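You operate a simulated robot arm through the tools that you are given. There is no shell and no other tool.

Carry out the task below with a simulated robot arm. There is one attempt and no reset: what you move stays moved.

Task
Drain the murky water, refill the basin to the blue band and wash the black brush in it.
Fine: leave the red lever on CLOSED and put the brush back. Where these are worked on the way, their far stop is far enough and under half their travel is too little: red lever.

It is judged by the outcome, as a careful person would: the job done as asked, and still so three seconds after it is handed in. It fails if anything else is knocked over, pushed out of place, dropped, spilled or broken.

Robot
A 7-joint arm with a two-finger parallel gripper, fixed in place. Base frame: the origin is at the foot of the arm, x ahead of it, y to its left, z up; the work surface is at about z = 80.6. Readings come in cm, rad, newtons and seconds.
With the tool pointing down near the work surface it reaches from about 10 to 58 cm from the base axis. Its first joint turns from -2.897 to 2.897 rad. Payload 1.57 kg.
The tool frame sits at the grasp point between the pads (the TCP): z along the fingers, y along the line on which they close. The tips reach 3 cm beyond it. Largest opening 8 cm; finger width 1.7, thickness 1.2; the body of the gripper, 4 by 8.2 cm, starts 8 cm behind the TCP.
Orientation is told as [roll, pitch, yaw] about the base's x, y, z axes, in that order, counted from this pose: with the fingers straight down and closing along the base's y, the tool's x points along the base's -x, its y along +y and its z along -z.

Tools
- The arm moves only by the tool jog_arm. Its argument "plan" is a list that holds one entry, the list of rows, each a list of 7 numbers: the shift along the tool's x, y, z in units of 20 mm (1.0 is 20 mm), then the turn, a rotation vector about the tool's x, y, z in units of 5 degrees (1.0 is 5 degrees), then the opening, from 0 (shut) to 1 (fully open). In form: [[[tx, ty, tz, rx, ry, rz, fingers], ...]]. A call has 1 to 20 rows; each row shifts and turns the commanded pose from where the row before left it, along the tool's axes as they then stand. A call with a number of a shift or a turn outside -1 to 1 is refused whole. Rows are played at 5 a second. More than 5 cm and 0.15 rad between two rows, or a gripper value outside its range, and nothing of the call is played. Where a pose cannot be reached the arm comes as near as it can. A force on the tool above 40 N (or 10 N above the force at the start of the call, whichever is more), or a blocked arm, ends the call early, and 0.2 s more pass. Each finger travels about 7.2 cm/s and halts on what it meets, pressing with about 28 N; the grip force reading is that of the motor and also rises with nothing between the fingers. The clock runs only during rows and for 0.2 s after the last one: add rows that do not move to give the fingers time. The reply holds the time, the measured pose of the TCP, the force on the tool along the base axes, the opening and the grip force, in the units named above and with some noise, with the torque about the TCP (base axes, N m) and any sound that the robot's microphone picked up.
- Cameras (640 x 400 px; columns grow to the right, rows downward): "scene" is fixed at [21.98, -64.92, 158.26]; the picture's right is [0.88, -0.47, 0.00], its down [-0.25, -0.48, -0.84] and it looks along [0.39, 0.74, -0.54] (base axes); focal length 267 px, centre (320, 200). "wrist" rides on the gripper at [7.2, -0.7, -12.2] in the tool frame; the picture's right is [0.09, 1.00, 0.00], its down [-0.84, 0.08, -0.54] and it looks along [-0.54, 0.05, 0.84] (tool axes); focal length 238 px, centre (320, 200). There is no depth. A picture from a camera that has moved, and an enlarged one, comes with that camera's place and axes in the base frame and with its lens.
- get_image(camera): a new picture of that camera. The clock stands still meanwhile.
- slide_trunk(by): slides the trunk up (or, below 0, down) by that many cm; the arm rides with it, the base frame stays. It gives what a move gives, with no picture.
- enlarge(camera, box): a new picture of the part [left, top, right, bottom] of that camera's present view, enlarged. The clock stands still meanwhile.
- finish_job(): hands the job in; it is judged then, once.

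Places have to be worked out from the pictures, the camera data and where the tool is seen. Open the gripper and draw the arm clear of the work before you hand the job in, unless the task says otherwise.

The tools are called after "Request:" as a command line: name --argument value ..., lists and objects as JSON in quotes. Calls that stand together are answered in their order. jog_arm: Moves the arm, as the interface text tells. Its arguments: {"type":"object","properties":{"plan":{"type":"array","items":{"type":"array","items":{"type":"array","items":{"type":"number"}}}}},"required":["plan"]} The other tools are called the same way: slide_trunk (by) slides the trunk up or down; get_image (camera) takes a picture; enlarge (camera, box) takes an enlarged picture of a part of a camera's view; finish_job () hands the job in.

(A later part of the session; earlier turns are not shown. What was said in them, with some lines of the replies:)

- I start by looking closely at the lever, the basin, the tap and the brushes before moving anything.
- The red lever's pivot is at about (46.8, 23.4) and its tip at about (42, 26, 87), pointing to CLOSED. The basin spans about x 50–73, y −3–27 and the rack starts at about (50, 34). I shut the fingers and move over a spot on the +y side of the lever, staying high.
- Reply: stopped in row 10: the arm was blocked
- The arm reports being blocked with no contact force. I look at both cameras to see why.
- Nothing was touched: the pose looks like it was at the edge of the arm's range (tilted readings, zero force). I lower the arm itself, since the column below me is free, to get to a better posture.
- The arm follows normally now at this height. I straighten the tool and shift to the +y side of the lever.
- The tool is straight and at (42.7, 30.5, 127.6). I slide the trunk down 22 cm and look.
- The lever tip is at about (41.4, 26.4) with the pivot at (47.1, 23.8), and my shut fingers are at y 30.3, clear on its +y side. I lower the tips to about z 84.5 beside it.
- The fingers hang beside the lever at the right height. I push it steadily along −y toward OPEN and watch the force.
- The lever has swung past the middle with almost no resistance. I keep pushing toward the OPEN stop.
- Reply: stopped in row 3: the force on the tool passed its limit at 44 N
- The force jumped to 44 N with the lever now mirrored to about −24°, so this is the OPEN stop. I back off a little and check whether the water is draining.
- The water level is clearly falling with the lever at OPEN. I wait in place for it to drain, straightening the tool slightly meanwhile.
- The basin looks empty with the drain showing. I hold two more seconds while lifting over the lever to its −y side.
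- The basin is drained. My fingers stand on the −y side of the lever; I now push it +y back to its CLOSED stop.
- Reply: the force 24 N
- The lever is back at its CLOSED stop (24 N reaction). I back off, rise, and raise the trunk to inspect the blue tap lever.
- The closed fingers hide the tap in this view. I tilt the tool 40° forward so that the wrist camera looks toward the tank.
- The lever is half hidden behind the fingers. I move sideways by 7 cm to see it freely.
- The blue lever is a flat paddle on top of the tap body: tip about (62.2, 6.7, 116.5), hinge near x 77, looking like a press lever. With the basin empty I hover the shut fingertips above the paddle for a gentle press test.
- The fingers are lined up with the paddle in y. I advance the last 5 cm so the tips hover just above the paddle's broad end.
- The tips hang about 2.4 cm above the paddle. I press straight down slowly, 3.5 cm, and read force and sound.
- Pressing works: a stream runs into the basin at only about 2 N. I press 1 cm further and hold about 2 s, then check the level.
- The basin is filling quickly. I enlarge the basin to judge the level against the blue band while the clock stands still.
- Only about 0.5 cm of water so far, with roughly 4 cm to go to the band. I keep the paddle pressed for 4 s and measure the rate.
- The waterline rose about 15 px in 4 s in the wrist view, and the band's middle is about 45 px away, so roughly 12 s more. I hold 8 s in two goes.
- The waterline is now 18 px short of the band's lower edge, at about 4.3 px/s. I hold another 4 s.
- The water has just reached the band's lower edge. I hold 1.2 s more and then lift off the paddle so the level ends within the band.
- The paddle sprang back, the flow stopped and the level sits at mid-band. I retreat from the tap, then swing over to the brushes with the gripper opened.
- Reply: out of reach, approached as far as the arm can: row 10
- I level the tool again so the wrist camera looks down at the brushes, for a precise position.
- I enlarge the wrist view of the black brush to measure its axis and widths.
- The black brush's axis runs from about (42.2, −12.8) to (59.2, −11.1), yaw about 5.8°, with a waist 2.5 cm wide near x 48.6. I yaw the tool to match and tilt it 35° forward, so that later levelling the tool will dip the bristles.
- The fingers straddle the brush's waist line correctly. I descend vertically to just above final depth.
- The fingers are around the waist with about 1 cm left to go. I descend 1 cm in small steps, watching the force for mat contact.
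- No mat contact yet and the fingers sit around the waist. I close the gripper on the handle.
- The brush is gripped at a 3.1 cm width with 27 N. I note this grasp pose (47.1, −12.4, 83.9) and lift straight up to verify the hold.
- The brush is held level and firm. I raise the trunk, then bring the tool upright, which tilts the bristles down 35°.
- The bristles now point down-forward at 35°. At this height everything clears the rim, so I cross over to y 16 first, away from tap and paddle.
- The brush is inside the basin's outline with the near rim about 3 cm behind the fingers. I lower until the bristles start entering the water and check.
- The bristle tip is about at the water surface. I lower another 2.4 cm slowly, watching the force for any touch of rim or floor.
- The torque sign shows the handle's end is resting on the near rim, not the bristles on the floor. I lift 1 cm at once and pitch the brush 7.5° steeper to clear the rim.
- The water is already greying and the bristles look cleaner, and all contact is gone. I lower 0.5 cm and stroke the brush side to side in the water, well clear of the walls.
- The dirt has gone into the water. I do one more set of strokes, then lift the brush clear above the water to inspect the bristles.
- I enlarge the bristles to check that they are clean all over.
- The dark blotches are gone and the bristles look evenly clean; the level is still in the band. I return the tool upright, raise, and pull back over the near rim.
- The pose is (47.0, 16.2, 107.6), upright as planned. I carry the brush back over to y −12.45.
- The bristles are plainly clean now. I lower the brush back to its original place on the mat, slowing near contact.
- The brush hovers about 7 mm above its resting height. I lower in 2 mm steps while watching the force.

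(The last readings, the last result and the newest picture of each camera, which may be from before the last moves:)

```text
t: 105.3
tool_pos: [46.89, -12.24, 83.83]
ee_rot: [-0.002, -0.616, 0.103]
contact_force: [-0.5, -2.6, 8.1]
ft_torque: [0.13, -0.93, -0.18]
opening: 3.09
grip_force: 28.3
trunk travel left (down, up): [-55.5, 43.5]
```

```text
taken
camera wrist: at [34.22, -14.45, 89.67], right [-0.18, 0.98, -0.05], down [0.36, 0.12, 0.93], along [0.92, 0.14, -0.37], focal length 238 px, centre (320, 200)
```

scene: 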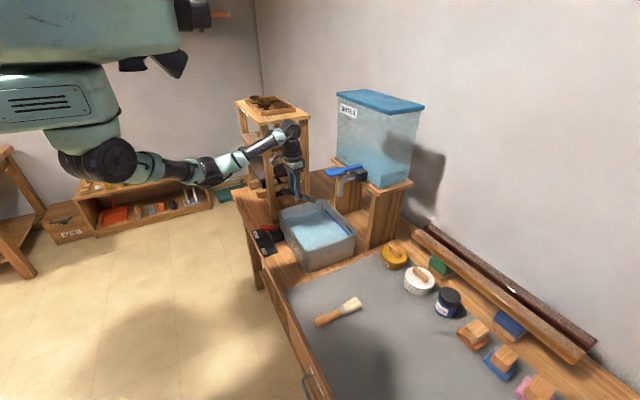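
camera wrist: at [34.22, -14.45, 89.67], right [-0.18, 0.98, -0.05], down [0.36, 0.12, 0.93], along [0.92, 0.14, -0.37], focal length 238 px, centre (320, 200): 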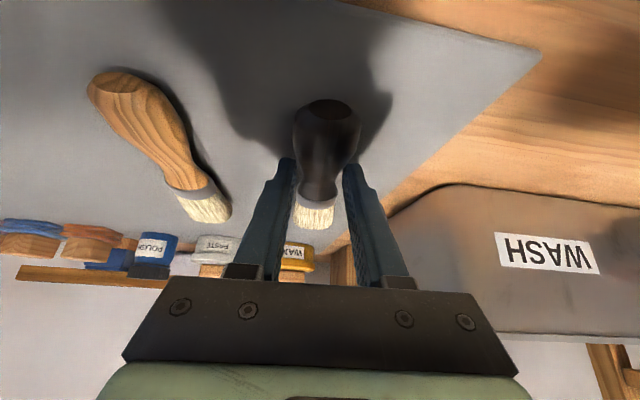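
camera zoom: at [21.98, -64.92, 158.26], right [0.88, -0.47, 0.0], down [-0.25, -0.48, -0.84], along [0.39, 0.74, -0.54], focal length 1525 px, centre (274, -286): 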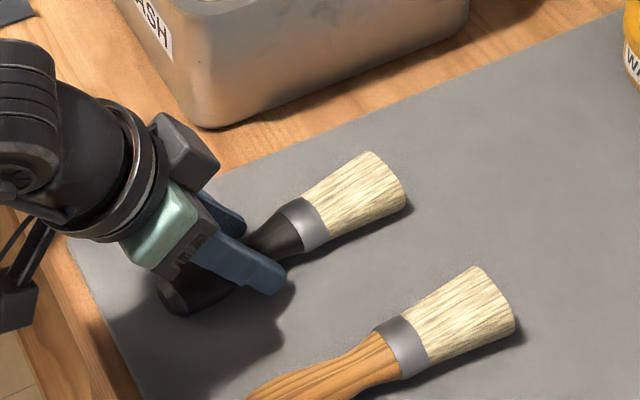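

The bristle end rests on the mat (8 N, torque from the tip side), the handle a few mm high. I pitch the tool 2.5° to lay the handle down too before releasing.

Request:
jog_arm --plan '[[[0, 0, 0, 0, -0.25, 0, 0], [0, 0, 0, 0, -0.25, 0, 0], [0.03, 0, 0.05, 0, 0, 0, 0], [0, 0, 0, 0, 0, 0, 0]]]'

```text
t: 106.3
tool_pos: [46.96, -12.4, 83.62]
ee_rot: [-0.003, -0.656, 0.102]
contact_force: [-9.3, -1.8, 15.8]
ft_torque: [-0.05, 0.51, 0.0]
opening: 3.11
grip_force: 28.0
trunk travel left (down, up): [-55.5, 43.5]
```

Now the handle side carries load too, so the brush is fully down. I ease up 1 mm and open the fingers.

Request:
jog_arm --plan '[[[-0.04, 0, -0.05, 0, 0, 0, 0], [0, 0, 0, 0, 0, 0, 0], [0, 0, 0, 0, 0, 0, 0.42], [0, 0, 0, 0, 0, 0, 0.5], [0, 0, 0, 0, 0, 0, 0.6], [0, 0, 0, 0, 0, 0, 0.75], [0, 0, 0, 0, 0, 0, 0.75], [0, 0, 0, 0, 0, 0, 0.75]]]'

Request:
enlarge --camera "scene" --box '[280, 250, 376, 320]'

Request:
get_image --camera "wrist"

```text
t: 108.1
tool_pos: [47.12, -12.34, 83.63]
ee_rot: [-0.001, -0.655, 0.103]
contact_force: [-0.4, -0.2, 0.0]
ft_torque: [-0.02, -0.01, 0.01]
opening: 6.0
grip_force: 0.1
trunk travel left (down, up): [-55.5, 43.5]
```

```text
5.71 times, centred on (328, 285) of scene
camera zoom: at [21.98, -64.92, 158.26], right [0.88, -0.47, 0.0], down [-0.25, -0.48, -0.84], along [0.39, 0.74, -0.54], focal length 1525 px, centre (274, -286)
```

zoom: 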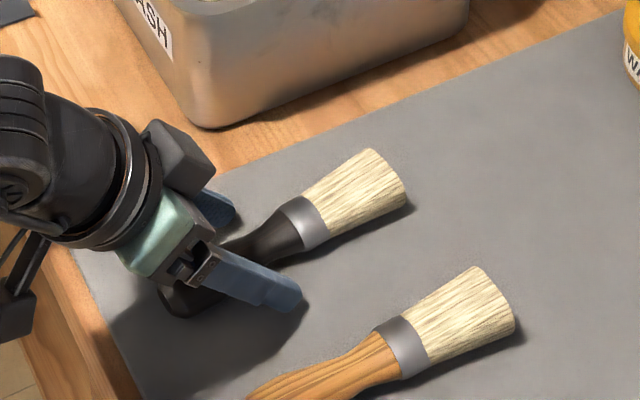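

```text
taken
camera wrist: at [34.06, -14.46, 89.02], right [-0.17, 0.98, -0.06], down [0.32, 0.11, 0.94], along [0.93, 0.15, -0.34], focal length 238 px, centre (320, 200)
```

wrist: 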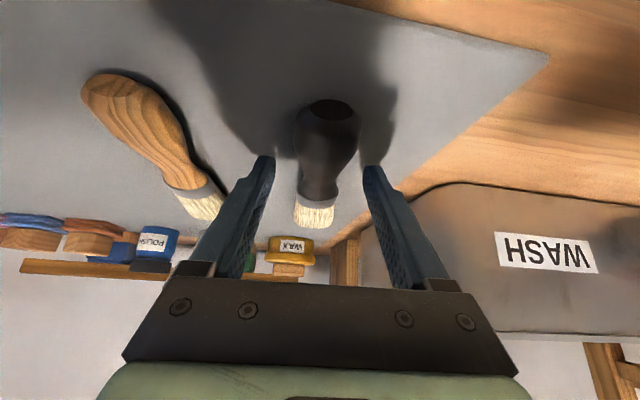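

The brush lies free at its old place. I lift straight up away from it.

Request:
jog_arm --plan '[[[-0.3, 0, -0.395, 0, 0, 0, 0.75], [-0.3, 0, -0.395, 0, 0, 0, 0.75], [-0.3, 0, -0.395, 0, 0, 0, 0.75], [-0.6, 0, -0.79, 0, 0, 0, 0.75], [-0.6, 0, -0.79, 0, 0, 0, 0.75], [-0.6, 0, -0.79, 0, 0, 0, 0.75], [-0.6, 0, -0.79, 0, 0, 0, 0.75], [-0.6, 0, -0.79, 0, 0, 0, 0.75], [0, 0, 0, 0, 0, 0, 0.75]]]'

Request:
slide_trunk --by 18

Request:
get_image --camera "scene"

Request:
enlarge --camera "scene" --box '[280, 260, 400, 335]'

Request:
enlarge --camera "scene" --box '[220, 140, 380, 275]'

```text
t: 110.1
tool_pos: [47.2, -12.3, 96.58]
ee_rot: [-0.006, -0.663, 0.106]
contact_force: [1.1, -0.1, 1.0]
ft_torque: [-0.01, -0.01, -0.03]
opening: 6.0
grip_force: 0.0
trunk travel left (down, up): [-55.5, 43.5]
```

```text
t: 112.1
tool_pos: [47.05, -12.34, 114.61]
ee_rot: [-0.007, -0.663, 0.107]
contact_force: [0.9, 0.4, 0.2]
ft_torque: [0.02, -0.02, 0.01]
opening: 5.98
grip_force: 0.0
trunk travel left (down, up): [-73.5, 25.5]
```

```text
taken
```

scene: 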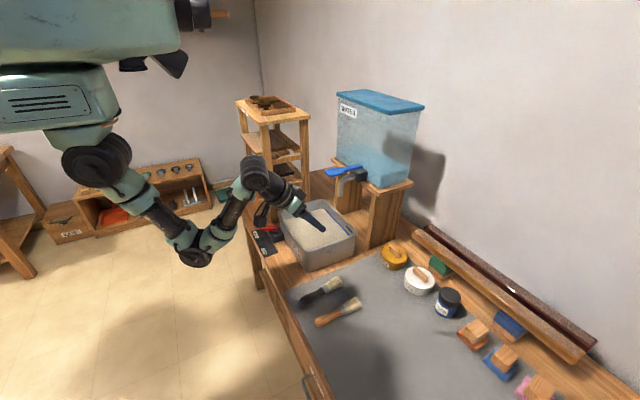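

```text
5.33 times, centred on (340, 298) of scene
camera zoom: at [21.98, -64.92, 158.26], right [0.88, -0.47, 0.0], down [-0.25, -0.48, -0.84], along [0.39, 0.74, -0.54], focal length 1423 px, centre (213, -320)
```

zoom: 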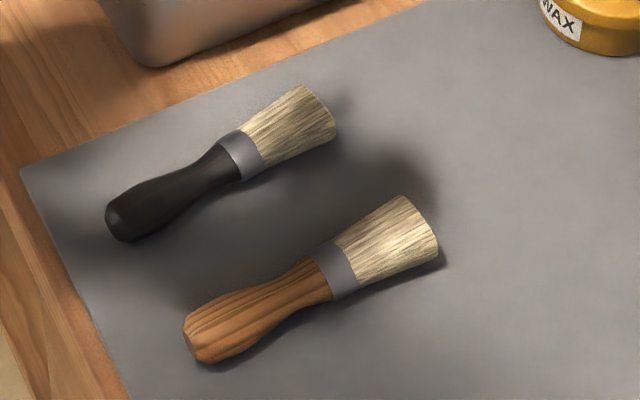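

```text
2.96 times, centred on (300, 208) of scene
camera zoom: at [21.98, -64.92, 158.26], right [0.88, -0.47, 0.0], down [-0.25, -0.48, -0.84], along [0.39, 0.74, -0.54], focal length 791 px, centre (379, 178)
```

zoom: 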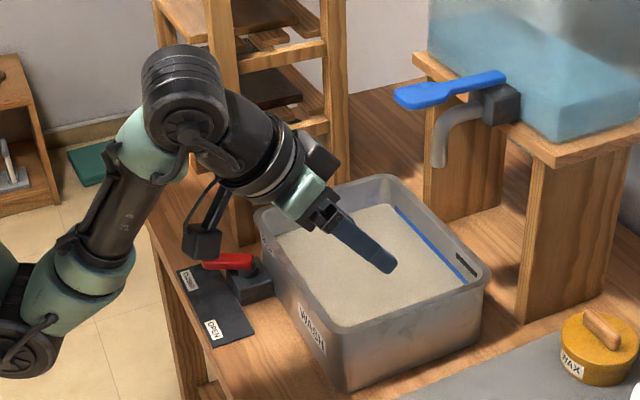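

The brush is back within a few millimetres of where it lay, and the red lever still points to CLOSED. I level the tool, open it fully and draw the arm back and up, clear of the work.

Request:
jog_arm --plan '[[[0, 0, 0, 0, 1, 0, 0.75], [0, 0, 0, 0, 1, 0, 0.75], [0, 0, 0, 0, 1, 0, 0.75], [0, 0, 0, 0, 1, 0, 1], [0, 0, 0, 0, 1, 0, 1], [0, 0, 0, 0, 1, 0, 1], [0, 0, 0, 0, 1, 0, 1], [0, 0, 0, 0, 0.6, 0, 1], [1, 0, -0.4, 0, 0, 0, 1], [1, 0, -0.4, 0, 0, 0, 1], [1, 0, -0.4, 0, 0, 0, 1], [1, 0, -0.4, 0, 0, 0, 1], [0, 0, 0, 0, 0, 0, 1]]]'

Request:
slide_trunk --by 15

Request:
get_image --camera "scene"

Request:
enlarge --camera "scene" --box '[300, 190, 364, 250]'

Request:
enlarge --camera "scene" --box '[230, 150, 400, 290]'

Request:
get_image --camera "wrist"

```text
t: 114.9
tool_pos: [39.82, -12.97, 118.63]
ee_rot: [-0.01, -0.073, 0.117]
contact_force: [-0.5, -0.3, -0.2]
ft_torque: [0.01, -0.01, -0.04]
opening: 8.0
grip_force: 0.0
out of reach, approached as far as the arm can: row 1, 2
trunk travel left (down, up): [-73.5, 25.5]
```

```text
t: 116.7
tool_pos: [39.98, -13.01, 133.52]
ee_rot: [-0.009, -0.074, 0.116]
contact_force: [0.5, 0.0, 0.3]
ft_torque: [0.0, 0.02, 0.0]
opening: 7.99
grip_force: 0.1
trunk travel left (down, up): [-88.5, 10.5]
```

```text
taken
```

scene: 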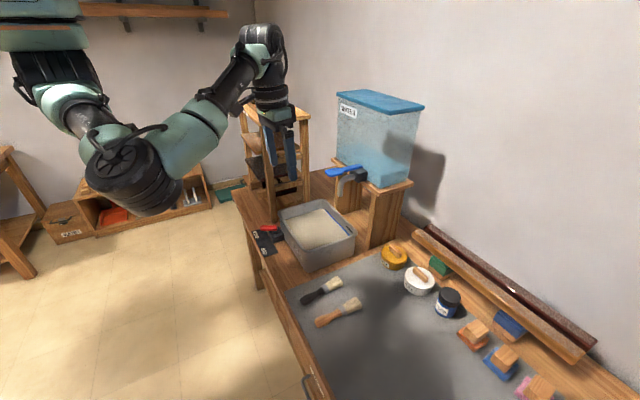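

```text
6.67 times, centred on (332, 220) of scene
camera zoom: at [21.98, -64.92, 158.26], right [0.88, -0.47, 0.0], down [-0.25, -0.48, -0.84], along [0.39, 0.74, -0.54], focal length 1779 px, centre (240, 67)
```

zoom: 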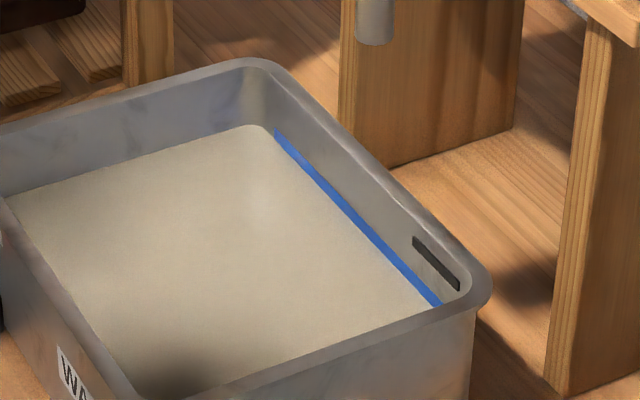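

```text
2.86 times, centred on (315, 220) of scene
camera zoom: at [21.98, -64.92, 158.26], right [0.88, -0.47, 0.0], down [-0.25, -0.48, -0.84], along [0.39, 0.74, -0.54], focal length 762 px, centre (334, 143)
```

zoom: 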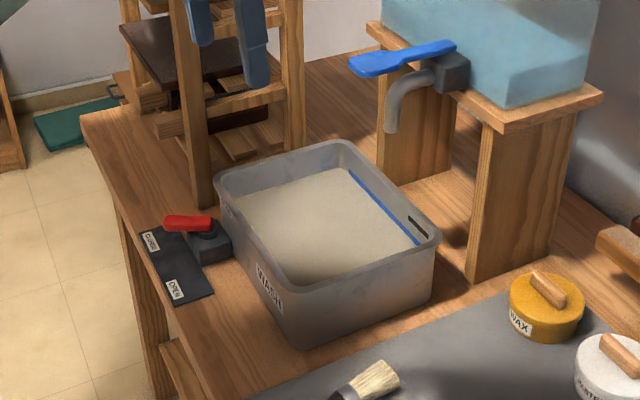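

```text
taken
camera wrist: at [31.91, -14.6, 145.24], right [-0.21, 0.98, -0.01], down [0.78, 0.17, 0.6], along [0.59, 0.11, -0.8], focal length 238 px, centre (320, 200)
```

wrist: 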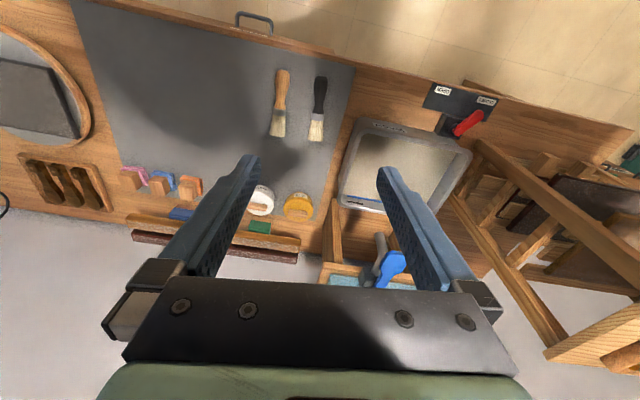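

The final pictures show the water level still within the blue band and the red lever on CLOSED as at the start. The tap is shut, the washed black brush lies in its place, nothing else has moved, and the open gripper is clear of the work. I hand the job in.

Request:
finish_job

```text
The job is handed in.
```

The murky water is drained, the basin is refilled to the middle of the blue band, and the black brush has been washed in it. I've handed the job in; no verdict has come back.

- **Red lever:** I pushed it to its OPEN stop to drain, then back to its CLOSED stop, where it still was in the last pictures.
- **Water:** The tap sprang shut when I let go, and the level stayed mid-band. The water is cloudy again because the dirt from the brush went into it.
- **Brush:** The dark blotches on the bristles are gone. It is back on the mat within a few millimetres of where it lay.
- **One slip:** The handle rested briefly on the basin's near rim during dipping, at about 13 N, so I lifted it and tilted the brush steeper. I saw no movement of the basin and no spill.

The gripper is open and the arm is clear of the work.
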